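You operate a simulated robot arm through the tools that you are given. There is no shell and no other tool. Be economical: measure what you need, move in short steps, check, and stop when the job is done.

Carry out the task below with a simulated robot arm. There is one attempt and no reset: what you move stays moved.

TASK
Clamp the can in the black fixture, then fit the green board, the grey fan and the cover.
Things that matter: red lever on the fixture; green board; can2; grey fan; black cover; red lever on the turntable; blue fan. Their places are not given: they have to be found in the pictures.

It is judged by the outcome, as a careful person would: the job done as asked, and still so three seconds after it is handed in. It fails if anything else is knocked over, pushed out of place, dropped, spilled or broken.

THE ROBOT
A 6-joint arm with a two-finger parallel gripper, fixed in place. Base frame: the origin is at the foot of the arm, x ahead of it, y to its left, z up; the work surface is at about z = 780. Lengths are in mm, angles in degrees, forces in N, time in s.
With the tool pointing down near the work surface it reaches from about 240 to 640 mm from the base axis. Its first joint turns from -66.0 to 66.0 degrees. Payload 2.7 kg.
Tool frame: the origin (TCP) lies between the finger pads and is the grasp point; the fingertips stand 23 mm ahead of it; z points along the fingers, y is the line along which they close. The gripper opens to 94 mm. The fingers are 38 mm wide and 10 mm thick; the gripper's body (54 by 96 mm) begins 39 mm behind the TCP.
Orientation is told as [roll, pitch, yaw] about the base's x, y, z axes, in that order, counted from this pose: with the fingers straight down and closing along the base's y, the tool's x points along the base's -x, its y along +y and its z along -z.

THE INTERFACE
- The arm moves only by the tool drive_tool. Its argument "targets" is a list of rows, each a list of 7 numbers: the shift along the tool's x, y, z in units of 25 mm (1.0 is 25 mm), then the turn, a rotation vector about the tool's x, y, z in units of 5 degrees (1.0 is 5 degrees), then the opening, from 0 (shut) to 1 (fully open). In form: [[x, y, z, wx, wy, wz, gripper], ...]. A call has 1 to 12 rows; each row shifts and turns the commanded pose from where the row before left it, along the tool's axes as they then stand. A call with a number of a shift or a turn outside -1 to 1 is refused whole. A row lasts 0.2 s, in which the tool goes at most 50 mm and 8.6 degrees; a call with a longer step from one row to the next is refused whole, and so is a gripper value outside its range. A pose out of reach is approached as far as the arm can. The call stops where the force on the tool passes 40 N (or 10 N more than at its start, if that is more) or the arm is blocked; 0.2 s more then pass. The fingers move at their own pace (about 45 mm/s each) and stop on an object; they squeeze with about 39 N. The grip force told is the motor's: it shows also when the fingers shut on nothing. Time passes only in rows, and 0.2 s behind the last, so rows that do not move let the fingers close. It gives the time, the measured TCP pose, the force on the tool (base axes), the opening and the grip force at its end, in the units of the frame above (readings bear some noise).
- Cameras (640 x 400 px; columns grow to the right, rows downward): "scene" is fixed at [78.6, -438.3, 1398.5]; the picture's right is [0.72, -0.70, 0.00], its down [-0.43, -0.44, -0.79] and it looks along [0.55, 0.57, -0.62] (base axes); focal length 341 px, centre (320, 200). "wrist" rides on the gripper at [-39, 0, -44] in the tool frame; the picture's right is [0.00, -1.00, 0.00], its down [0.97, 0.00, -0.24] and it looks along [0.24, 0.00, 0.97] (tool axes); focal length 218 px, centre (320, 200).
- camera(camera): a new picture of that camera. No time passes.
- measure_at(camera, pixels): for up to 12 pixels [column, row] of the newest picture of that camera ("zoom" is the newest enlarged one), the place [x, y, z] in the base frame of the surface seen there, good to about 2 mm. No time passes.
- zoom(camera, box): a new picture of the part [left, top, right, bottom] of that camera's present view, enlarged. No time passes.
- job_done(): hands the job in; it is judged then, once.

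Work in short steps. Measure before you move; look again where a grasp or a placing could have gone wrong, and mend it. You have 80 turns and 34 pictures in all, those below and enlarged ones among them. Open the gripper and draw the arm clear of the work before you hand the job in, unless the task says otherwise; then end with one line.

The tools are called after "Call:" as name(argument=value, ...) on one line, values as JSON. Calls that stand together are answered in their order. drive_tool: Moves the arm, as the interface text tells. Its arguments: {"type":"object","properties":{"targets":{"type":"array"}},"required":["targets"]} The other tools are called the same way: camera (camera) takes a picture; measure_at (camera, pixels) gives the place of the surface under pixels of a picture; zoom (camera, box) takes an enlarged picture of a part of a camera's view; job_done () hands the job in.

At the start:

```text
time: 0.0
position: [340.3, 97.6, 1084.2]
tool_rot: [0.0, -0.1, 0.1]
wrist_force: [-0.3, 0.3, 0.0]
width: 93.9
grasp_force: 0.1
```

scene: 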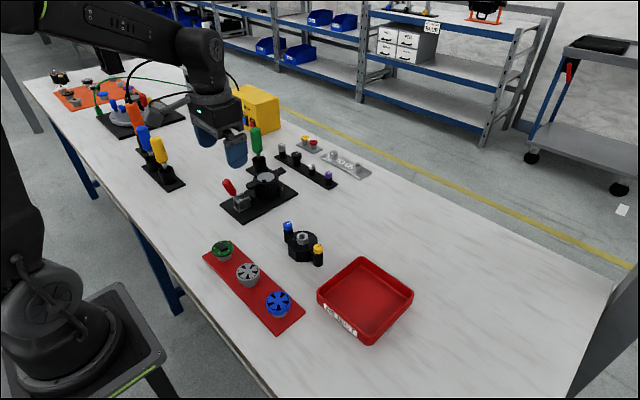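
wrist: 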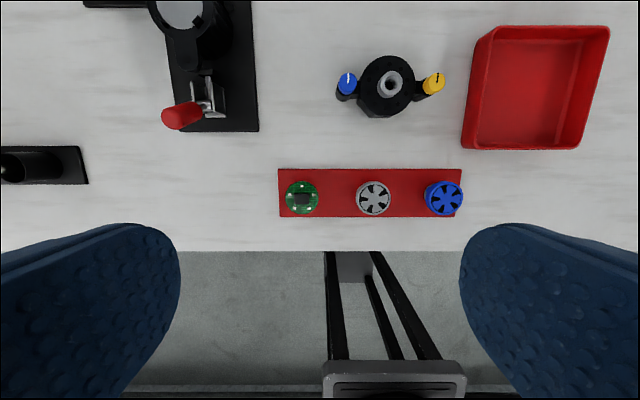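

The pictures show the red tray with board/fans, a black fixture with red lever at about (250,195), and a turntable further left. I'll zoom in to identify parts.

Call:
zoom(camera="scene", box=[190, 120, 370, 230])

Call:
zoom(camera="scene", box=[40, 60, 200, 200])

Call:
zoom(camera="scene", box=[190, 200, 430, 350])

```text
3.56 times, centred on (280, 175) of scene
```

zoom: 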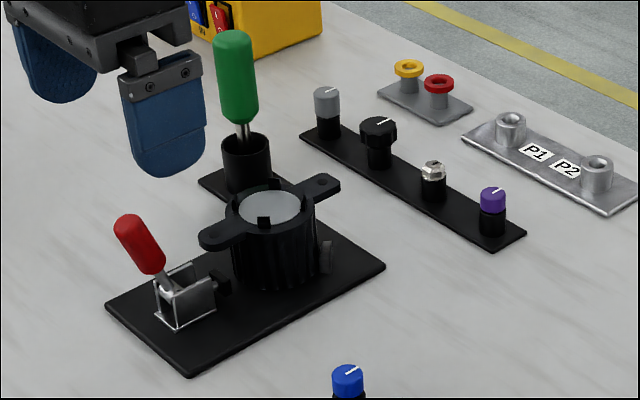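

```text
2.86 times, centred on (120, 130) of scene
```

zoom: 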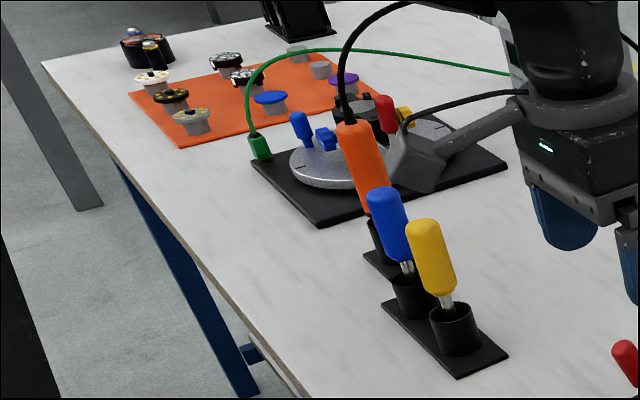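

```text
2.67 times, centred on (310, 275) of scene
```

zoom: 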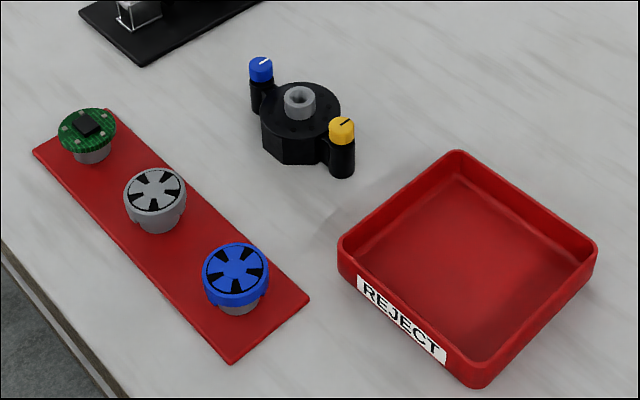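

I'll measure the main items first, from the initial views.

Call:
measure_at(camera="wrist", pixels=[[302, 197], [374, 197], [444, 197], [391, 84], [347, 82], [433, 83], [375, 105], [180, 116], [185, 14], [207, 95], [250, 125], [174, 120]])

Call:
measure_at(camera="scene", pixels=[[266, 179], [226, 183], [245, 203], [282, 171], [248, 187], [282, 190], [300, 237], [302, 245], [223, 246], [247, 270]])

```text
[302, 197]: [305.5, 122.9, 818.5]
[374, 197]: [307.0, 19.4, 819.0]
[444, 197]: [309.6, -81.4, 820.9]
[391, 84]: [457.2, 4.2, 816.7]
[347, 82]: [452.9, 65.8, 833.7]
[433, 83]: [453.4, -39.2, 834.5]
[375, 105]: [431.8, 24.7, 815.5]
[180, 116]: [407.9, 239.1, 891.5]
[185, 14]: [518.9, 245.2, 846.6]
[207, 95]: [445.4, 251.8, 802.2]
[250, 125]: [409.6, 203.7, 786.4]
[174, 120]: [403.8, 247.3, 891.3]
```

```text
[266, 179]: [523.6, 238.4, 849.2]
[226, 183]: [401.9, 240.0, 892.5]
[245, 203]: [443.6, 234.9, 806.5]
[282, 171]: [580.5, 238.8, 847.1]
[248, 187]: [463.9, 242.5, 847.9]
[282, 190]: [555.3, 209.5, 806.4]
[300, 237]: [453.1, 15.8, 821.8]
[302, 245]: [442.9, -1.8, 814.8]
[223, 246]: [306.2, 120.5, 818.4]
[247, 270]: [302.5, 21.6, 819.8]
```

Fixture pot is at about (522,240). I'll move over it for a top view.

Call:
drive_tool(targets=[[-0.8, 0.81, 0, 0, 0, 0, 1], [-0.8, 0.81, 0, 0, 0, 0, 1], [-0.8, 0.81, 0, 0, 0, 0, 1], [-0.8, 0.81, 0, 0, 0, 0, 1], [-0.8, 0.81, 0, 0, 0, 0, 1], [-0.8, 0.81, 0, 0, 0, 0, 1], [-0.8, 0.81, 0, 0, 0, 0, 1]])

Call:
camera(camera="wrist")

```text
time: 1.6
position: [480.5, 239.7, 1084.9]
tool_rot: [0.0, 0.0, 0.0]
wrist_force: [-1.0, 0.1, 0.4]
width: 93.9
grasp_force: 0.0
```

```text
28 pictures are left
```

wrist: 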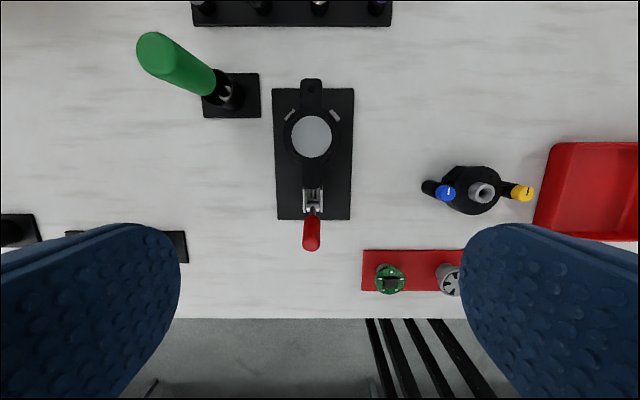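

Call:
zoom(camera="wrist", box=[255, 70, 375, 260])

Call:
zoom(camera="wrist", box=[355, 150, 545, 300])

```text
2.11 times, centred on (315, 165) of wrist
```

zoom: 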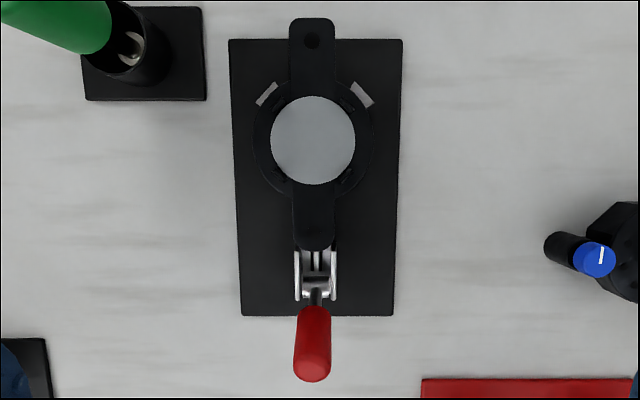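

```text
2.67 times, centred on (450, 225) of wrist
```

zoom: 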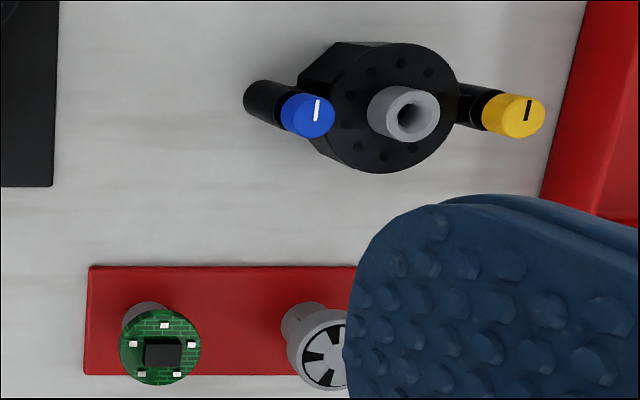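

Call:
zoom(camera="scene", box=[210, 160, 300, 225])

Call:
zoom(camera="scene", box=[270, 210, 340, 275])

```text
6.15 times, centred on (255, 192) of scene
```

zoom: 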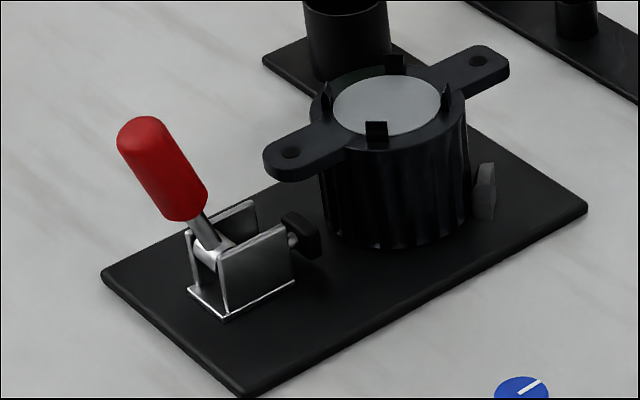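

```text
6.15 times, centred on (305, 242) of scene
```

zoom: 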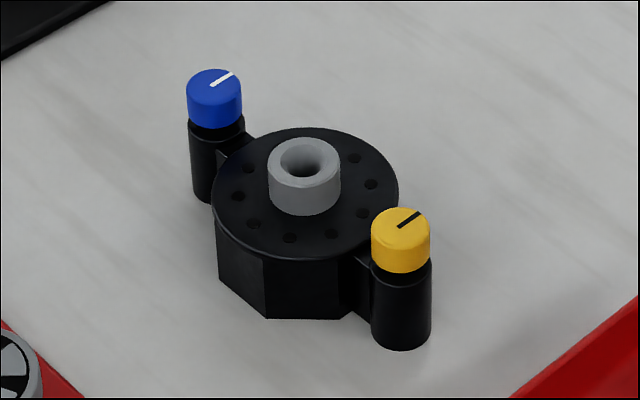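

Call:
measure_at(camera="zoom", pixels=[[212, 78], [400, 220], [304, 200], [304, 158], [320, 240], [305, 310], [400, 335], [405, 355], [207, 190], [240, 215], [398, 190], [250, 148]])

Call:
zoom(camera="scene", box=[210, 160, 300, 225])

```text
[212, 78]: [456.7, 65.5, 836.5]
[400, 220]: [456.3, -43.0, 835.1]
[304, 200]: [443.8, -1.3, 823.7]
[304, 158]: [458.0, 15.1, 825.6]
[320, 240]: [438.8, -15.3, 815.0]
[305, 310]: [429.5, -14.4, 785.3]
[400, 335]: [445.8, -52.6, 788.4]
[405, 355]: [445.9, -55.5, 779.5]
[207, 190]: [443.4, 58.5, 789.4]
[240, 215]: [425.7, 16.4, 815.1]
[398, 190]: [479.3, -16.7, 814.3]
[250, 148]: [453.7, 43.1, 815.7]
```

```text
6.15 times, centred on (255, 192) of scene
```

zoom: 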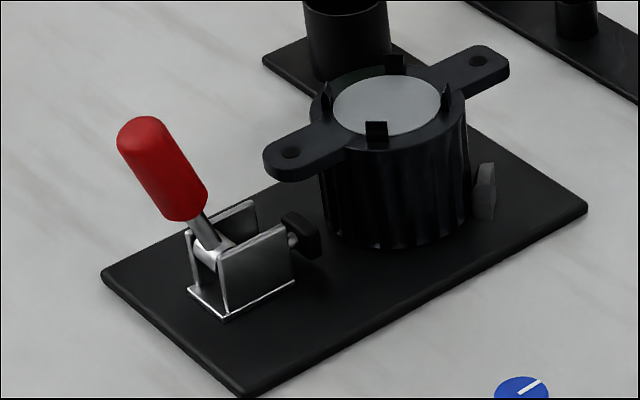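

Call:
measure_at(camera="zoom", pixels=[[290, 152], [478, 62], [385, 105], [340, 110], [435, 95], [376, 128], [328, 92], [396, 60], [446, 92], [485, 190], [315, 235], [160, 140]])

```text
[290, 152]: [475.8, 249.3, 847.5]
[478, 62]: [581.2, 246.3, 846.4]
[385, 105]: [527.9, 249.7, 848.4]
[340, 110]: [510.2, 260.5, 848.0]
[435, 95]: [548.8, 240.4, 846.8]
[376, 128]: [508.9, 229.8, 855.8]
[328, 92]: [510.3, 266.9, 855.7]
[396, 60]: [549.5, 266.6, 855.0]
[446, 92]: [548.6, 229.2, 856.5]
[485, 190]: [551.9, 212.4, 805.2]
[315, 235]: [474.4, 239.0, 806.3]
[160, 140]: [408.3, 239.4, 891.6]
```

Call:
zoom(camera="scene", box=[90, 75, 190, 140])

```text
6.15 times, centred on (140, 108) of scene
```

zoom: 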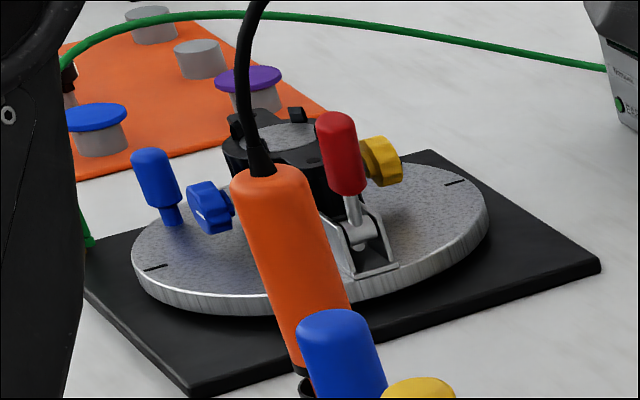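

Call:
measure_at(camera="scene", pixels=[[226.5, 179.8], [229.5, 187], [233, 193.6], [235.7, 196.9], [237.6, 200.3], [239, 206], [248, 203], [253, 198], [256, 196], [262, 208]])

Call:
measure_at(camera="wrist", pixels=[[311, 136], [311, 88], [311, 225], [311, 240], [313, 200], [290, 114], [333, 114], [311, 105], [286, 140], [338, 140]])

```text
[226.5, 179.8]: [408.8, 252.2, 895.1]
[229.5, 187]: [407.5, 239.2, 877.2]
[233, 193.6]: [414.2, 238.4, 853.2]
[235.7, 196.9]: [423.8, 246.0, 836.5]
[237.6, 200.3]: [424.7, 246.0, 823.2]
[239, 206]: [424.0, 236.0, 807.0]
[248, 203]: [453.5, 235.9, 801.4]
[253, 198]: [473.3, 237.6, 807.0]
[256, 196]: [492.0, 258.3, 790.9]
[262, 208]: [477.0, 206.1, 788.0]
```

```text
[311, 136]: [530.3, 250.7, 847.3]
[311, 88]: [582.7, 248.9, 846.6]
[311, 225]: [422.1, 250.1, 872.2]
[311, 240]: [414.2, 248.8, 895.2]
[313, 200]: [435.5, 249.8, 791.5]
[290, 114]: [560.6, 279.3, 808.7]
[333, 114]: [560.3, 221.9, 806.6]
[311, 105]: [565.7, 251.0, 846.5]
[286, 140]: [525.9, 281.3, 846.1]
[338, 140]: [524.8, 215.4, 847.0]
```

The lever runs from pivot ≈(430,249,822) to top ≈(412,249,893), the can is centred ≈(529,249). I'll straddle the lever.

Call:
drive_tool(targets=[[0.66, 0.09, 0, 0, 0, 0, 1], [0.66, 0.09, 0, 0, 0, 0, 1], [0.66, 0.09, 0.5, 0, 0, 0, 1], [0.68, 0.1, 1, 0, 0, 0, 1], [0, 0, 1, 0, 0, 0, 1], [0, 0, 1, 0, 0, 0, 1], [0, 0, 1, 0, 0, 0, 1], [0, 0, 1, 0, 0, 0, 0.6], [0, 0, 1, 0, 0, 0, 0.6], [0, 0, 1, 0, 0, 0, 0.6], [0, 0, 0.6, 0, 0, 0, 0.6]])

Call:
zoom(camera="scene", box=[190, 140, 310, 225])

```text
time: 4.0
position: [414.7, 247.9, 881.8]
tool_rot: [-0.1, 0.0, 0.0]
wrist_force: [0.3, -0.3, 0.6]
width: 56.7
grasp_force: 0.1
```

```text
4.71 times, centred on (250, 182) of scene
```

zoom: 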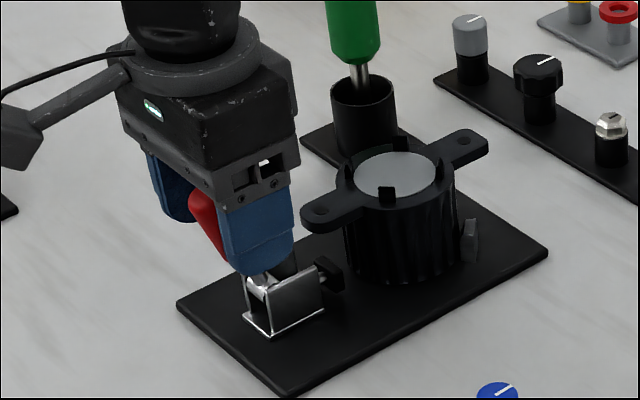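

Fingers straddle the lever. Close and try swinging it forward (towards the can) 15°.

Call:
drive_tool(targets=[[0, 0, 0, 0, 0, 0, 0], [0, 0, 0, 0, 0, 0, 0], [0, 0, 0, 0, 0, 0, 0], [-0.2, 0, -0.05, 0, 1, 0, 0], [-0.2, 0, -0.05, 0, 1, 0, 0], [-0.2, 0, -0.05, 0, 1, 0, 0]])

Call:
zoom(camera="scene", box=[190, 140, 310, 225])

```text
time: 5.4
position: [424.5, 250.8, 883.3]
tool_rot: [-0.1, 15.6, 0.1]
wrist_force: [-29.8, 14.0, -5.3]
width: 20.9
grasp_force: 44.2
```

```text
4.71 times, centred on (250, 182) of scene
```

zoom: 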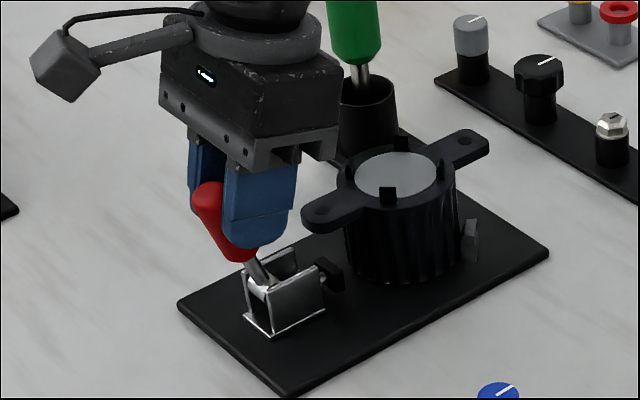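

Lever didn't move (its image place unchanged, grip slipped with 30 N), so it closes the other way. Return, regrip centred, and pull back.

Call:
drive_tool(targets=[[0, 0, 0, 0, 0, 0, 0.5], [0, 0, 0, 0, 0, 0, 0.5], [0.2, 0.05, 0.05, 0, -1, 0, 0.5], [0.2, 0.05, 0.05, 0, -1, 0, 0.5], [0.2, 0.02, 0.05, 0, -1, 0, 0.5], [0, 0, 0, 0, 0, 0, 0], [0, 0, 0, 0, 0, 0, 0], [0, 0, 0, 0, 0, 0, 0], [0.2, 0, 0.05, 0, -1, 0, 0], [0.2, 0, 0.05, 0, -1, 0, 0], [0.2, 0, 0.05, 0, -1, 0, 0]])

Call:
zoom(camera="scene", box=[190, 140, 310, 225])

```text
time: 7.8
position: [398.1, 250.0, 876.2]
tool_rot: [-0.3, -14.7, -0.1]
wrist_force: [-9.7, -10.6, -8.3]
width: 21.3
grasp_force: 44.6
```

```text
4.71 times, centred on (250, 182) of scene
```

zoom: 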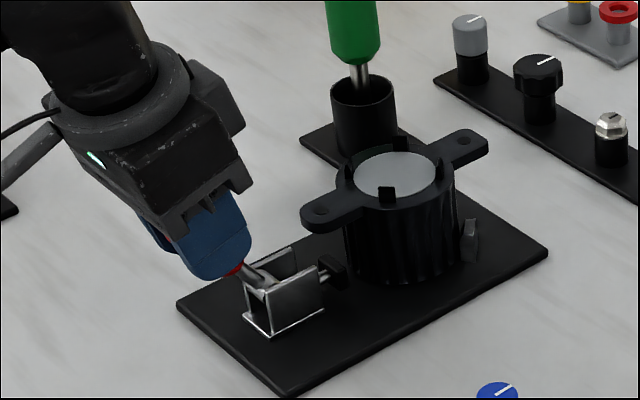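

Call:
drive_tool(targets=[[0.2, 0, 0.05, 0, -1, 0, 0], [0.2, 0, 0.05, 0, -1, 0, 0], [0.2, 0, 0.05, 0, -1, 0, 0], [0.2, 0, 0.05, 0, -1, 0, 0]])

Call:
zoom(camera="scene", box=[190, 140, 310, 225])

```text
time: 8.8
position: [379.9, 250.6, 863.2]
tool_rot: [-0.1, -34.4, -0.1]
wrist_force: [-11.4, -14.4, -12.9]
width: 21.1
grasp_force: 44.6
```

```text
4.71 times, centred on (250, 182) of scene
```

zoom: 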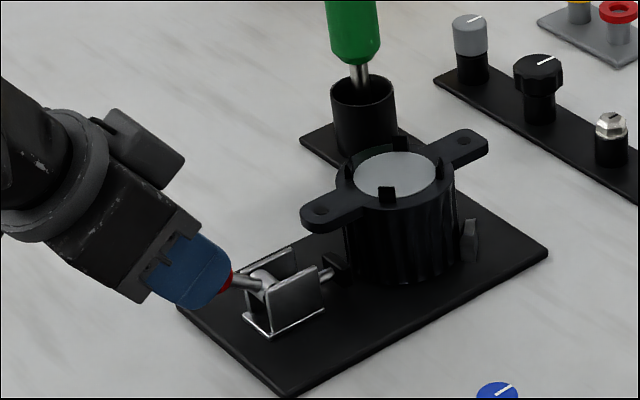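

Plunger is now extending towards the can. Continue.

Call:
drive_tool(targets=[[0.2, 0, 0.05, 0, -1, 0, 0], [0.2, 0, 0.05, 0, -1, 0, 0], [0.2, 0, 0.05, 0, -1, 0, 0], [0.2, 0, 0.05, 0, -1, 0, 0]])

Call:
zoom(camera="scene", box=[190, 140, 310, 225])

```text
time: 9.8
position: [370.7, 250.9, 850.0]
tool_rot: [-1.7, -53.1, 1.1]
wrist_force: [-5.2, -8.3, 6.8]
width: 21.5
grasp_force: 44.8
out of reach, approached as far as the arm can: row 4
stopped in row 4: the force on the tool passed its limit (the readings are from after the stop); the commanded pose is now the measured one
```

```text
4.71 times, centred on (250, 182) of scene
```

zoom: 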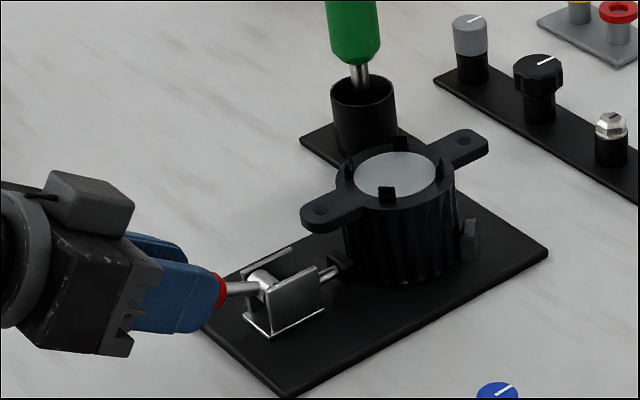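

Tool is out of reach; the plunger is at or near the can. Release, go up, straighten, then inspect.

Call:
drive_tool(targets=[[0, 0, 0, 0, 0, 0, 0.7], [0, 0, 0, 0, 0, 0, 0.7], [-0.4, 0, -0.3, 0, 0, 0, 0.7], [-0.8, 0, -0.6, 0, 0, 0, 0.7], [-0.8, 0, -0.6, 0, 1, 0, 0.7], [-0.6, 0, -0.6, 0, 1, 0, 0.7], [0, 0, 0, 0, 1, 0, 0.7], [0, 0, 0, 0, 1, 0, 0.7], [0, 0, 0, 0, 1, 0, 0.7], [0, 0, 0, 0, 1, 0, 0.7], [0, 0, 0, 0, 1, 0, 0.7], [0, 0, 0, 0, 1, 0, 0.7]])

Call:
zoom(camera="scene", box=[190, 140, 310, 225])

```text
time: 12.4
position: [369.4, 253.0, 932.7]
tool_rot: [-1.0, -13.0, 0.0]
wrist_force: [1.0, 0.1, 0.4]
width: 66.1
grasp_force: 0.0
```

```text
4.71 times, centred on (250, 182) of scene
```

zoom: 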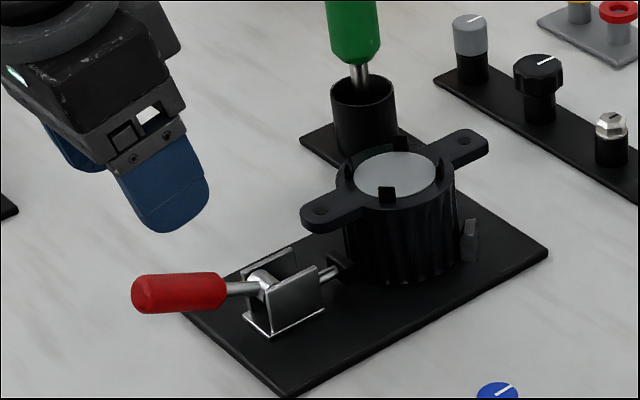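

Call:
measure_at(camera="zoom", pixels=[[140, 290], [180, 290], [220, 285], [245, 287], [345, 262], [357, 262], [340, 272], [320, 215], [465, 140], [390, 175], [395, 148], [330, 272]])

```text
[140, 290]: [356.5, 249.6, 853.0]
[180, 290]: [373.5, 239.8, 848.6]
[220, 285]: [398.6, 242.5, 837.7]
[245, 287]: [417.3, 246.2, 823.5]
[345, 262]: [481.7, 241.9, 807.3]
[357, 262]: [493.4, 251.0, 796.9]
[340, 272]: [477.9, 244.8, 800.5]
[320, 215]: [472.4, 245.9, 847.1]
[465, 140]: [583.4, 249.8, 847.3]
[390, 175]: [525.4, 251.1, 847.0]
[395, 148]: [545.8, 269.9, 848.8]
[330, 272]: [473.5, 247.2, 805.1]
```

Lever is at ~67° from vertical with the plunger not clearly home; I'll straighten the tool and press the lever down with closed fingers.

Call:
drive_tool(targets=[[0, -0.14, 0, 0, 1, 0, 0], [0, 0, 0, 0, 1, 0, 0], [0, 0, 0, 0.2, 0.6, 0, 0], [0, 0, 0, 0, 0, 0, 0], [0, 0, 1, 0, 0, 0, 0], [0, 0, 0.6, 0, 0, 0, 0], [0, 0, 0.2, 0, 0, 0, 0], [0, 0, 0.2, 0, 0, 0, 0], [0, 0, 0.2, 0, 0, 0, 0], [0, 0, 0.2, 0, 0, 0, 0], [0, 0, 0.2, 0, 0, 0, 0]])

Call:
zoom(camera="scene", box=[190, 140, 310, 225])

```text
time: 14.8
position: [369.1, 245.6, 868.1]
tool_rot: [-2.1, -0.1, -0.3]
wrist_force: [-0.6, 0.1, -0.3]
width: 0.1
grasp_force: 39.2
```

```text
4.71 times, centred on (250, 182) of scene
```

zoom: 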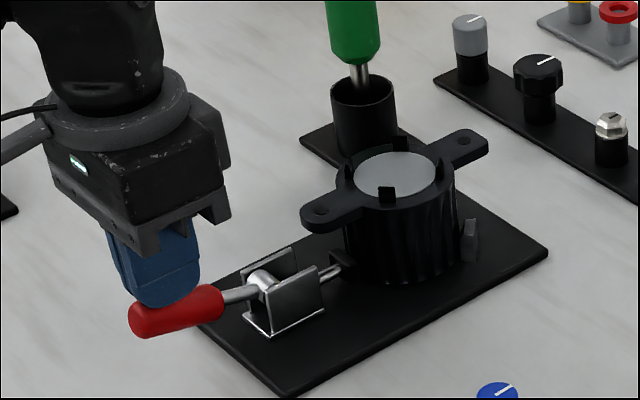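

The lever still moves freely (no force); keep pressing until it stops.

Call:
drive_tool(targets=[[0, 0.15, 0.1, -0.4, 0, 0, 0], [0, 0, 0.2, 0, 0, 0, 0], [0, 0, 0.2, 0, 0, 0, 0], [0, 0, 0.2, 0, 0, 0, 0], [0, 0, 0.2, 0, 0, 0, 0], [0, 0, 0.2, 0, 0, 0, 0], [0, 0, 0.2, 0, 0, 0, 0], [0, 0, 0.2, 0, 0, 0, 0]])

Call:
zoom(camera="scene", box=[190, 140, 310, 225])

```text
time: 16.2
position: [370.4, 251.6, 849.1]
tool_rot: [0.1, -0.3, -0.2]
wrist_force: [-2.0, -1.9, 8.1]
width: 0.0
grasp_force: 39.2
stopped in row 6: the force on the tool passed its limit (the readings are from after the stop); the commanded pose is now the measured one
```

```text
4.71 times, centred on (250, 182) of scene
```

zoom: 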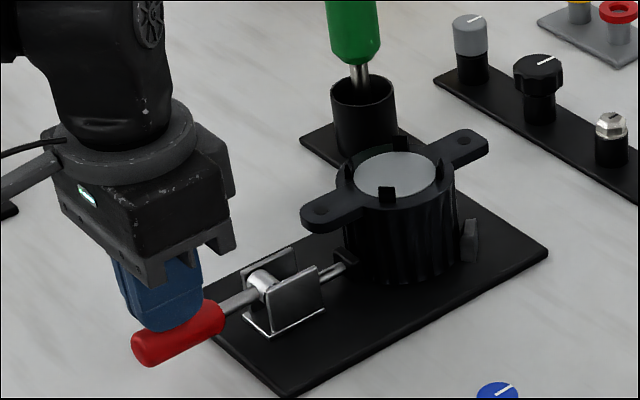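

Lever hit its stop with the plunger against the can. Now retreat and look at the red tray from above.

Call:
drive_tool(targets=[[0, 0, -1, 0, 0, 0, 0], [0, 0, -1, 0, 0, 0, 0], [0, 0, -1, 0, 0, 0, 0.6], [0.35, -0.8, -0.5, 0, 0, 0, 0.6], [0.35, -0.8, -0.5, 0, 0, 0, 0.6], [0.35, -0.8, -0.4, 0, 0, 0, 0.6], [0.35, -0.8, 0, 0, 0, 0, 0.6], [0.35, -0.8, 0, 0, 0, 0, 0.6], [0.35, -0.8, 0, 0, 0, 0, 0.6], [0.3, -0.8, 0, 0, 0, 0, 0.6], [0.3, -0.8, 0, 0, 0, 0, 0.6], [0.3, -0.8, 0, 0, 0, 0, 0.6]])

Call:
camera(camera="wrist")

Call:
zoom(camera="scene", box=[190, 140, 310, 225])

```text
time: 18.8
position: [293.3, 70.0, 955.9]
tool_rot: [0.0, -0.3, -0.3]
wrist_force: [-0.8, -0.4, 0.0]
width: 56.3
grasp_force: 0.0
```

```text
13 pictures are left
```

wrist: 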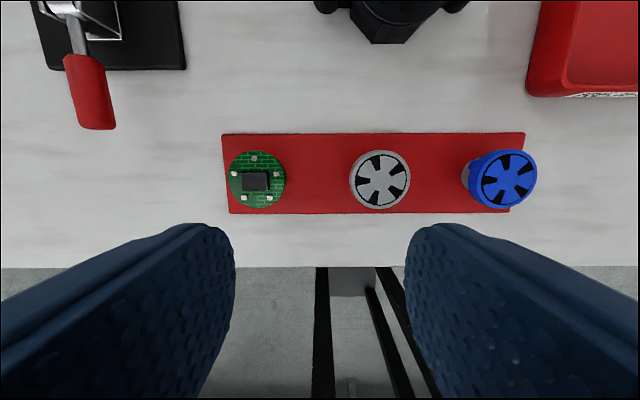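

```text
4.71 times, centred on (250, 182) of scene
```

zoom: 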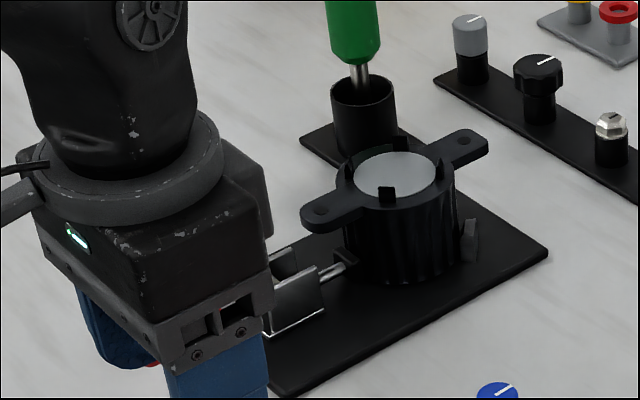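

Call:
measure_at(camera="wrist", pixels=[[231, 180], [284, 180], [257, 154], [257, 205], [254, 182], [352, 180], [409, 180], [380, 152], [380, 207], [380, 182], [440, 180], [257, 212]])

Call:
measure_at(camera="scene", pixels=[[224, 242], [223, 255], [223, 259], [247, 270], [248, 278], [248, 283]])

```text
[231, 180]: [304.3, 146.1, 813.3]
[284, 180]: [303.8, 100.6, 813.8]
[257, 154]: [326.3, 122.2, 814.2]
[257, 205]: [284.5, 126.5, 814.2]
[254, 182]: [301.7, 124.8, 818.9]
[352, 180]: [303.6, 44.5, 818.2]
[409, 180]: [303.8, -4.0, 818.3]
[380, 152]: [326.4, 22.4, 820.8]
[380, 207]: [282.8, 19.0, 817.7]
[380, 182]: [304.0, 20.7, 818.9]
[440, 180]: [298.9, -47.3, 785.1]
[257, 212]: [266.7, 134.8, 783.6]
```

```text
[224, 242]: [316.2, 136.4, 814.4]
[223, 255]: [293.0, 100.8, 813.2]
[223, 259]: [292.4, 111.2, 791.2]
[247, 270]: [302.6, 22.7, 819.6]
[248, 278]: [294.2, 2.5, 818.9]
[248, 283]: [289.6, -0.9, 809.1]
```

Board: centre ≈(305.4,123.4), Ø≈46, top z≈814. I'll go down with just the fingertips around its rim (TCP z≈833).

Call:
drive_tool(targets=[[-0.12, 0.53, 0, 0, 0, 0, 0.7], [-0.12, 0.53, 0, 0, 0, 0, 0.7], [-0.12, 0.53, 0, 0, 0, 0, 0.7], [-0.12, 0.54, 0, 0, 0, 0, 0.7], [0, 0, 0.8, 0, 0, 0, 0.7], [0, 0, 0.8, 0, 0, 0, 0.7], [0, 0, 0.8, 0, 0, 0, 0.7], [0, 0, 0.8, 0, 0, 0, 0.7], [0, 0, 0.8, 0, 0, 0, 0.7], [0, 0, 0.5, 0, 0, 0, 0.7], [0, 0, 0.2, 0, 0, 0, 0.7], [0, 0, 0, 0, 0, 0, 0.7]])

```text
time: 21.4
position: [306.5, 124.2, 838.2]
tool_rot: [0.0, -0.1, -0.3]
wrist_force: [-0.1, 0.3, -0.3]
width: 65.8
grasp_force: 0.1
```

Call:
drive_tool(targets=[[0.04, -0.03, 0.15, 0, 0, 0, 0.7], [0, 0, 0.08, 0, 0, 0, 0.7], [0, 0, 0, 0, 0, 0, 0.4], [0, 0, 0, 0, 0, 0, 0.4], [0, 0, 0, 0, 0, 0, 0.4], [0, 0, 0, 0, 0, 0, 0.4]])

```text
time: 22.8
position: [304.7, 123.1, 831.9]
tool_rot: [0.1, -0.3, -0.3]
wrist_force: [0.6, 0.3, -0.1]
width: 47.3
grasp_force: 39.1
```

Board gripped (47 mm). Lift and carry to a view point short of the can.

Call:
drive_tool(targets=[[0, 0, -0.4, 0, 0, 0, 0.4], [0, 0, -0.9, 0, 0, 0, 0.4], [0, 0, -0.95, 0, 0, 0, 0.4], [0, 0, -0.95, 0, 0, -0.06, 0.4], [-0.82, 0.63, -0.95, 0, 0, 0, 0.4], [-0.82, 0.63, -0.95, 0, 0, 0, 0.4], [-0.82, 0.63, 0, 0, 0, 0, 0.4], [-0.82, 0.63, 0, 0, 0, 0, 0.4], [-0.82, 0.63, 0, 0, 0, 0, 0.4], [-0.82, 0.63, 0, 0, 0, 0, 0.4], [-0.82, 0.63, 0, 0, 0, 0, 0.4], [-0.82, 0.63, 0, 0, 0, 0, 0.4]])

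Call:
camera(camera="wrist")

```text
time: 25.4
position: [470.6, 250.4, 961.3]
tool_rot: [0.1, -0.2, 0.0]
wrist_force: [-0.7, 0.4, -0.5]
width: 37.7
grasp_force: 0.0
```

```text
11 pictures are left
```

wrist: 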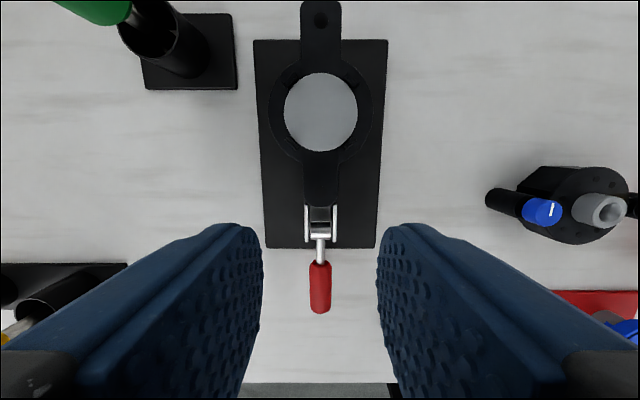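

The board isn't between the fingers (width 37.7): it slipped off. First measure the can, then check the tray.

Call:
measure_at(camera="wrist", pixels=[[286, 112], [356, 112], [321, 75], [321, 150], [321, 112], [320, 20], [320, 180], [372, 105], [268, 105], [320, 196], [288, 75], [355, 75]])

Call:
camera(camera="scene")

```text
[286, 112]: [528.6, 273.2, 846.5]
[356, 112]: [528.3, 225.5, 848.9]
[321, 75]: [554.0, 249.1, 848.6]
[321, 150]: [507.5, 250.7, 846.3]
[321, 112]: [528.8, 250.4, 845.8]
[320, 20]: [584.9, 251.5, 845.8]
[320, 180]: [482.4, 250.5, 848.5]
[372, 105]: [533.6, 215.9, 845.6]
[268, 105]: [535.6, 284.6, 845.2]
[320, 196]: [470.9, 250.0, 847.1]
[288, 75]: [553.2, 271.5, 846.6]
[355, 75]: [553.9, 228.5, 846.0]
```

```text
10 pictures are left
```

scene: 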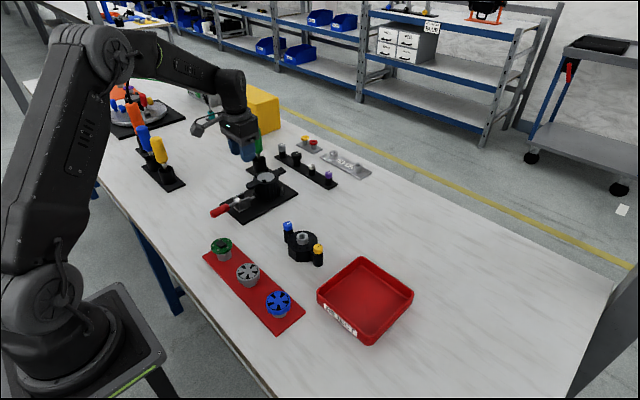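

The board is still on its peg at (221,243). I'll check its place.

Call:
measure_at(camera="scene", pixels=[[222, 241], [213, 244], [231, 243], [222, 250], [223, 256], [223, 260], [222, 253]])

Call:
drive_tool(targets=[[0.82, -0.63, 0, 0, 0, 0, 0.7], [0.82, -0.63, 0, 0, 0, 0, 0.7], [0.82, -0.63, 0, 0, 0, 0, 0.7], [0.82, -0.63, 0, 0, 0, 0, 0.7], [0.82, -0.63, 0.8, 0, 0, 0, 0.7], [0.82, -0.63, 0.8, 0, 0, 0, 0.7], [0.82, -0.63, 0, 0, 0, 0, 0.7], [0.82, -0.63, 0, 0, 0, 0, 0.7]])

Call:
camera(camera="wrist")

```text
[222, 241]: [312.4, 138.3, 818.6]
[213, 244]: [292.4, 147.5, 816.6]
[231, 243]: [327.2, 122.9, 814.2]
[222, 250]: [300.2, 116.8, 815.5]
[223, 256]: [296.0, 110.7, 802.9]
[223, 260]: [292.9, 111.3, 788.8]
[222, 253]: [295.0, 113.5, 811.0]
```

```text
time: 27.2
position: [304.6, 123.0, 920.0]
tool_rot: [0.2, -0.2, 0.0]
wrist_force: [-0.2, -1.0, -0.3]
width: 65.9
grasp_force: 0.0
```

```text
9 pictures are left
```

wrist: 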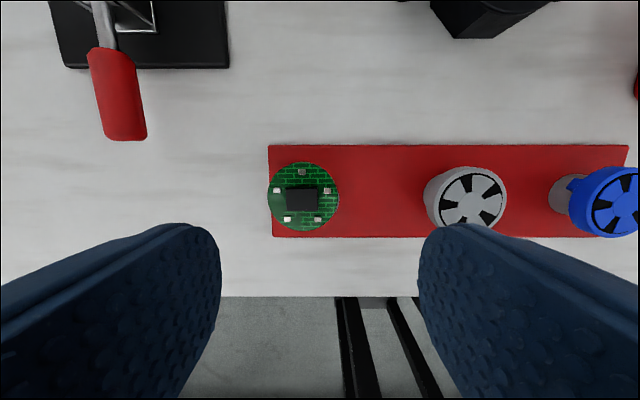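

Call:
measure_at(camera="wrist", pixels=[[270, 196], [337, 196], [303, 163], [303, 229], [303, 198], [428, 200], [504, 195], [468, 172]])

```text
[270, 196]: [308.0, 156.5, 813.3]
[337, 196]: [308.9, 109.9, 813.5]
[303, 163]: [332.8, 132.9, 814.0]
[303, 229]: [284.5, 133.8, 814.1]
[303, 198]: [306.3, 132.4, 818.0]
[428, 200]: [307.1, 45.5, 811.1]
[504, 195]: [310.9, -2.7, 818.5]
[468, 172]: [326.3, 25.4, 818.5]
```

Board is now centred ≈(308.6,133.2), shifted by the slip. Regrip slightly deeper (TCP z≈828).

Call:
drive_tool(targets=[[-0.16, 0.41, 0, 0, 0, 0, 0.7], [0, 0, 0.9, 0, 0, 0, 0.7], [0, 0, 0.9, 0, 0, 0, 0.7], [0, 0, 0.9, 0, 0, 0, 0.7], [0, 0, 0.6, 0, 0, 0, 0.7], [0, 0, 0.25, 0, 0, 0, 0.7], [0, 0, 0, 0, 0, 0, 0.7]])

```text
time: 28.8
position: [309.9, 133.6, 832.1]
tool_rot: [0.0, -0.2, 0.0]
wrist_force: [-0.4, 0.3, 0.9]
width: 65.9
grasp_force: 0.1
```

Call:
drive_tool(targets=[[0.05, 0, 0.18, 0, 0, 0, 0.7], [0, 0, 0, 0, 0, 0, 0.3], [0, 0, 0, 0, 0, 0, 0.3], [0, 0, 0, 0, 0, 0, 0.3], [0, 0, 0, 0, 0, 0, 0.3], [0, 0, -0.2, 0, 0, 0, 0.3], [0, 0, -0.2, 0, 0, 0, 0.3], [0, 0, -0.2, 0, 0, 0, 0.3], [0, 0, -0.2, 0, 0, 0, 0.3]])

```text
time: 30.8
position: [308.9, 132.7, 847.2]
tool_rot: [0.2, -0.3, 0.0]
wrist_force: [-0.1, -0.7, -0.5]
width: 48.1
grasp_force: 38.9
```

Board held (48.1 mm). Carry it above the can at (531,249.8).

Call:
drive_tool(targets=[[0, 0, -0.8, 0, 0, 0, 0.3], [0, 0, -0.9, 0, 0, 0, 0.3], [-0.888, 0.468, -0.9, 0, 0, 0, 0.3], [-0.888, 0.468, -0.9, 0, 0, 0, 0.3], [-0.888, 0.468, 0, 0, 0, 0, 0.3], [-0.888, 0.468, 0, 0, 0, 0, 0.3], [-0.888, 0.468, 0, 0, 0, 0, 0.3], [-0.888, 0.468, 0, 0, 0, 0, 0.3], [-0.888, 0.468, 0, 0, 0, 0, 0.3], [-0.888, 0.468, 0, 0, 0, 0, 0.3], [-0.888, 0.468, 0, 0, 0, 0, 0.3], [-0.888, 0.468, 0, 0, 0, 0, 0.3]])

```text
time: 33.4
position: [530.2, 252.1, 936.9]
tool_rot: [0.0, -0.2, 0.0]
wrist_force: [0.7, 0.9, -0.3]
width: 48.1
grasp_force: 39.1
```

Call:
drive_tool(targets=[[-0.035, -0.035, 0.5, 0, 0, 0, 0.3], [0, 0, 0.6, 0, 0, 0, 0.3], [0, 0, 0.6, 0, 0, 0, 0.3], [0, 0, 0.3, 0, 0, 0, 0.3], [0, 0, 0, 0, 0, 0, 0.3]])

Call:
zoom(camera="scene", box=[225, 140, 305, 205])

```text
time: 34.6
position: [530.8, 248.4, 885.7]
tool_rot: [0.1, -0.2, 0.0]
wrist_force: [0.6, 0.6, -1.1]
width: 48.1
grasp_force: 39.2
```

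```text
6.15 times, centred on (265, 172) of scene
```

zoom: 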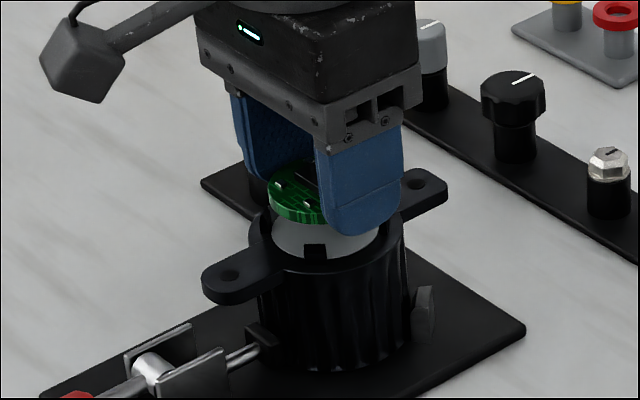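

Board sits above the can, fingers between clips. Lower gently.

Call:
drive_tool(targets=[[0, 0, 0.15, 0, 0, 0, 0.3], [0, 0, 0.15, 0, 0, 0, 0.3], [0, 0, 0.1, 0, 0, 0, 0.3], [0, 0, 0.1, 0, 0, 0, 0.3], [0, 0, 0.05, 0, 0, 0, 0.3], [0, 0, 0.0, 0, 0, 0, 0.3]])

```text
time: 36.0
position: [531.0, 249.9, 873.6]
tool_rot: [0.2, -0.5, 0.0]
wrist_force: [1.1, 3.0, 15.6]
width: 48.6
grasp_force: 39.3
```

Call:
zoom(camera="scene", box=[235, 150, 295, 200])

```text
8.00 times, centred on (265, 175) of scene
```

zoom: 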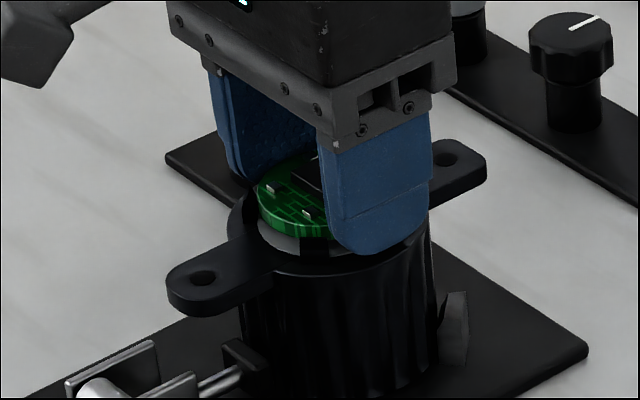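

Contact at 16 N. Release and rise to check seating.

Call:
drive_tool(targets=[[0, 0, -0.05, 0, 0, 0, 0.57], [0, 0, 0, 0, 0, 0, 0.57], [0, 0, -0.3, 0, 0, 0, 0.62], [0, 0, -0.9, 0, 0, 0, 0.62], [0, 0, -0.9, 0, 0, 0, 0.62], [0, 0, -0.5, 0, 0, 0, 0]])

Call:
zoom(camera="scene", box=[235, 150, 295, 200])

```text
time: 37.4
position: [530.4, 249.4, 938.7]
tool_rot: [0.2, -0.2, 0.0]
wrist_force: [-0.2, -0.4, -0.8]
width: 23.2
grasp_force: 0.0
```

```text
8.00 times, centred on (265, 175) of scene
```

zoom: 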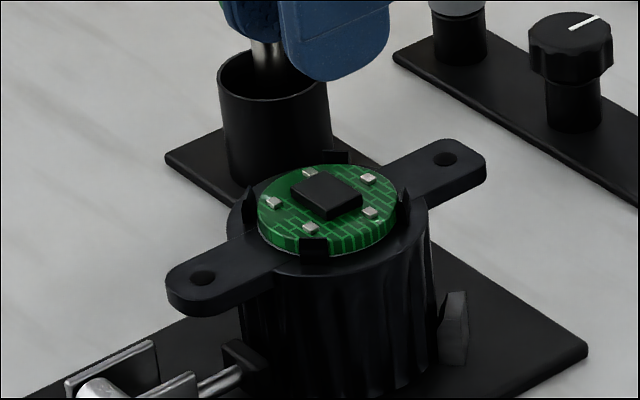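

The board is seated inside all four clips. Measure it for the fan placing.

Call:
measure_at(camera="zoom", pixels=[[330, 195], [260, 205], [394, 200], [322, 168], [340, 240], [203, 277], [445, 160], [350, 220], [312, 242]])

```text
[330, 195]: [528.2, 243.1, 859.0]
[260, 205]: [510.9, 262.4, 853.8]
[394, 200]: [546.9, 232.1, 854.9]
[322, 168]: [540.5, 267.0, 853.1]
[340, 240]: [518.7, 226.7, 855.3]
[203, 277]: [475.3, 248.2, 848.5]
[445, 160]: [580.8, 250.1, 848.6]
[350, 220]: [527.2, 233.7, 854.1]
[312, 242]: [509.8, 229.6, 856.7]
```

Board done. Go to the grey fan (≈(305,21), top 819).

Call:
drive_tool(targets=[[0.906, -0.916, 0, 0, 0, 0, 0.7], [0.906, -0.916, 0, 0, 0, 0, 0.7], [0.906, -0.916, 0, 0, 0, 0, 0.7], [0.906, -0.916, 0, 0, 0, 0, 0.7], [0.906, -0.916, 0, 0, 0, 0, 0.7], [0.906, -0.916, 0, 0, 0, 0, 0.7], [0.906, -0.916, 0, 0, 0, 0, 0.7], [0.906, -0.916, 0, 0, 0, 0, 0.7], [0.906, -0.916, 0, 0, 0, 0, 0.7], [0.906, -0.916, 0.4, 0, 0, 0, 0.7], [0, 0, 0.4, 0, 0, 0, 0.7]])

Call:
camera(camera="wrist")

```text
time: 39.8
position: [304.4, 20.0, 917.1]
tool_rot: [0.1, -0.2, 0.0]
wrist_force: [-1.0, 0.8, -0.3]
width: 65.8
grasp_force: 0.0
```

```text
5 pictures are left
```

wrist: 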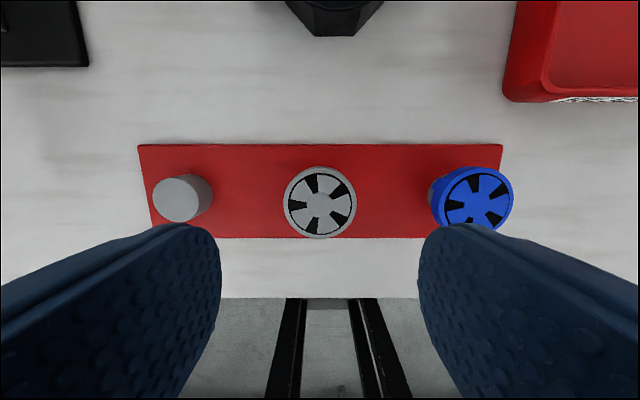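

Call:
measure_at(camera="wrist", pixels=[[286, 203], [354, 203], [320, 169], [320, 237], [320, 203], [176, 200], [432, 195], [155, 200], [197, 200]])

```text
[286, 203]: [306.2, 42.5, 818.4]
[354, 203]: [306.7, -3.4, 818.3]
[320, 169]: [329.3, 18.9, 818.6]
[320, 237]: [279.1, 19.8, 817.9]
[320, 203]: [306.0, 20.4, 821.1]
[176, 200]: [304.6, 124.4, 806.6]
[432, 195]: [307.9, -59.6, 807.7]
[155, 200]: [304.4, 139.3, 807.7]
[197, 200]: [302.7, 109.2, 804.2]
```

Call:
drive_tool(targets=[[0.02, -0.03, 0.9, 0, 0, 0, 0.7], [0, 0, 0.9, 0, 0, 0, 0.7], [0, 0, 0.9, 0, 0, 0, 0.7], [0, 0, 0.6, 0, 0, 0, 0.7], [0, 0, 0.3, 0, 0, 0, 0.7], [0, 0, 0, 0, 0, 0, 0.3], [0, 0, 0, 0, 0, 0, 0.3], [0, 0, 0, 0, 0, 0, 0.3], [0, 0, 0, 0, 0, 0, 0.3], [0, 0, -0.2, 0, 0, 0, 0.3], [0, 0, -0.3, 0, 0, 0, 0.3], [0, 0, -0.3, 0, 0, 0, 0.3]])

```text
time: 42.4
position: [302.8, 19.1, 846.4]
tool_rot: [0.2, -0.1, 0.0]
wrist_force: [0.0, 0.7, -0.5]
width: 48.5
grasp_force: 39.4
```

Fan held. Carry to above the can.

Call:
drive_tool(targets=[[0, 0, -0.9, 0, 0, 0, 0.3], [0, 0, -0.9, 0, 0, 0, 0.3], [-0.908, 0.919, -0.9, 0, 0, 0, 0.3], [-0.908, 0.919, -0.9, 0, 0, 0, 0.3], [-0.908, 0.919, 0, 0, 0, 0, 0.3], [-0.908, 0.919, 0, 0, 0, 0, 0.3], [-0.908, 0.919, 0, 0, 0, 0, 0.3], [-0.908, 0.919, 0, 0, 0, 0, 0.3], [-0.908, 0.919, 0, 0, 0, 0, 0.3], [-0.908, 0.919, 0, 0, 0, 0, 0.3], [-0.908, 0.919, 0, 0, 0, 0, 0.3], [-0.908, 0.919, 0, 0, 0, 0, 0.3]])

Call:
drive_tool(targets=[[0, 0, 0.5, 0, 0, 0, 0.3], [0, 0, 0.6, 0, 0, 0, 0.3], [0, 0, 0.6, 0, 0, 0, 0.3], [0, 0, 0.3, 0, 0, 0, 0.3], [0, 0, 0, 0, 0, 0, 0.3]])

```text
time: 45.0
position: [530.1, 251.1, 939.3]
tool_rot: [0.1, -0.2, 0.1]
wrist_force: [-0.6, -0.5, -0.6]
width: 48.2
grasp_force: 38.7
```

```text
time: 46.2
position: [529.5, 249.8, 887.4]
tool_rot: [0.0, -0.1, 0.0]
wrist_force: [-0.6, -0.8, -0.5]
width: 48.2
grasp_force: 39.1
```

Call:
drive_tool(targets=[[0, 0, 0.15, 0, 0, 0, 0.3], [0, 0, 0.15, 0, 0, 0, 0.3], [0, 0, 0.1, 0, 0, 0, 0.3], [0, 0, 0.08, 0, 0, 0, 0.3], [0, 0, 0.06, 0, 0, 0, 0.3], [0, 0, 0, 0, 0, 0, 0.3]])

```text
time: 47.6
position: [530.8, 249.5, 879.4]
tool_rot: [0.2, -0.5, 0.0]
wrist_force: [-12.0, -8.5, 33.9]
width: 48.2
grasp_force: 39.1
```

Contact with 34 N up and sideways −x,−y: look at it.

Call:
zoom(camera="scene", box=[235, 145, 295, 195])

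```text
8.00 times, centred on (265, 170) of scene
```

zoom: 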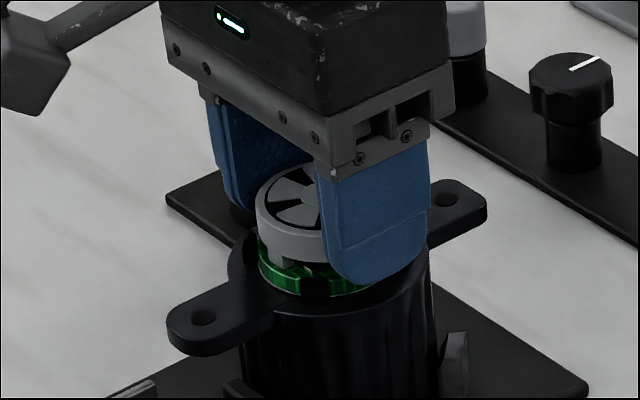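

Call:
measure_at(camera="zoom", pixels=[[275, 200], [262, 215], [285, 240], [283, 248], [283, 260], [290, 255], [310, 257], [265, 250], [300, 265], [315, 280], [290, 285], [310, 180]])

```text
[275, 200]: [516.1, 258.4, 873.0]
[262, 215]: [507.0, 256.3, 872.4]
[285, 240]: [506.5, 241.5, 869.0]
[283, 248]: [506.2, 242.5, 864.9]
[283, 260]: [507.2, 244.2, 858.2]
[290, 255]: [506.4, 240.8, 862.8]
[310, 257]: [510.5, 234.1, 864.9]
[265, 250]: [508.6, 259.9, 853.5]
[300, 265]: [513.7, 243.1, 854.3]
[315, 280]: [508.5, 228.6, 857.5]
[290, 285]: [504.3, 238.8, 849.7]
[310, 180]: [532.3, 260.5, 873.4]
```

Readings fit the fan's feet standing on the board (feet bottom ≈856, board 854). Relieve the push, release and rise.

Call:
drive_tool(targets=[[0, 0, -0.17, 0, 0, 0, 0.3], [0, 0, 0, 0, 0, 0, 0.57], [0, 0, 0, 0, 0, 0, 0.57], [0, 0, -0.3, 0, 0, 0, 0.62], [0, 0, -0.9, 0, 0, 0, 0.62], [0, 0, -0.9, 0, 0, 0, 0.62], [0, 0, -0.4, 0, 0, 0, 0.62], [0.3, 0, -0.4, 0, 0, 0, 0.62]])

Call:
camera(camera="scene")

```text
time: 49.4
position: [522.7, 249.2, 952.9]
tool_rot: [0.0, -0.2, 0.0]
wrist_force: [-0.2, 1.1, -0.1]
width: 58.4
grasp_force: 0.1
```

```text
3 pictures are left
```

scene: 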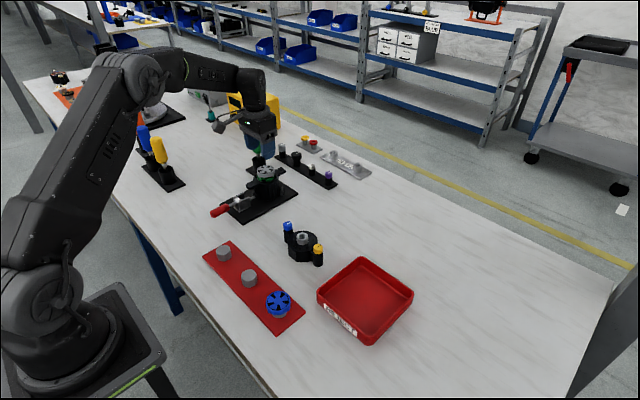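

Fan appears in place at (266,171). Measure it for level and centre, and the cover too.

Call:
measure_at(camera="scene", pixels=[[266, 170], [259, 170], [273, 170], [266, 166], [266, 174], [261, 168], [271, 173], [262, 173], [270, 167]])

Call:
measure_at(camera="scene", pixels=[[287.5, 224], [318, 247], [302, 237], [302, 241], [299, 236], [306, 236], [300, 233], [288, 232], [318, 256], [302, 260]])

```text
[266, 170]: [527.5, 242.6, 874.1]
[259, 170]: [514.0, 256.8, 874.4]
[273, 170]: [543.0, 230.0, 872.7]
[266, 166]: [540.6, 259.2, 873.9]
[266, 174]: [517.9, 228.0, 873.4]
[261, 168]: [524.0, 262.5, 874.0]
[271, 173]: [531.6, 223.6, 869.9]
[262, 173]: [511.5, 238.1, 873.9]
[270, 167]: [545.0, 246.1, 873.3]
```

```text
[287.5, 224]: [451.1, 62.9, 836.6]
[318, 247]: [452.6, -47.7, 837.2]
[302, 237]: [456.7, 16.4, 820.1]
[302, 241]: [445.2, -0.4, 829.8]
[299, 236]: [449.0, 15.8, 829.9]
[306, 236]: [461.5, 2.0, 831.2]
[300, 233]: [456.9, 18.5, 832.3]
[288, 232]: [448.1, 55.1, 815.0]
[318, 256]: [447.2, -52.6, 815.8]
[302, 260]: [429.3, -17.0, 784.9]
```

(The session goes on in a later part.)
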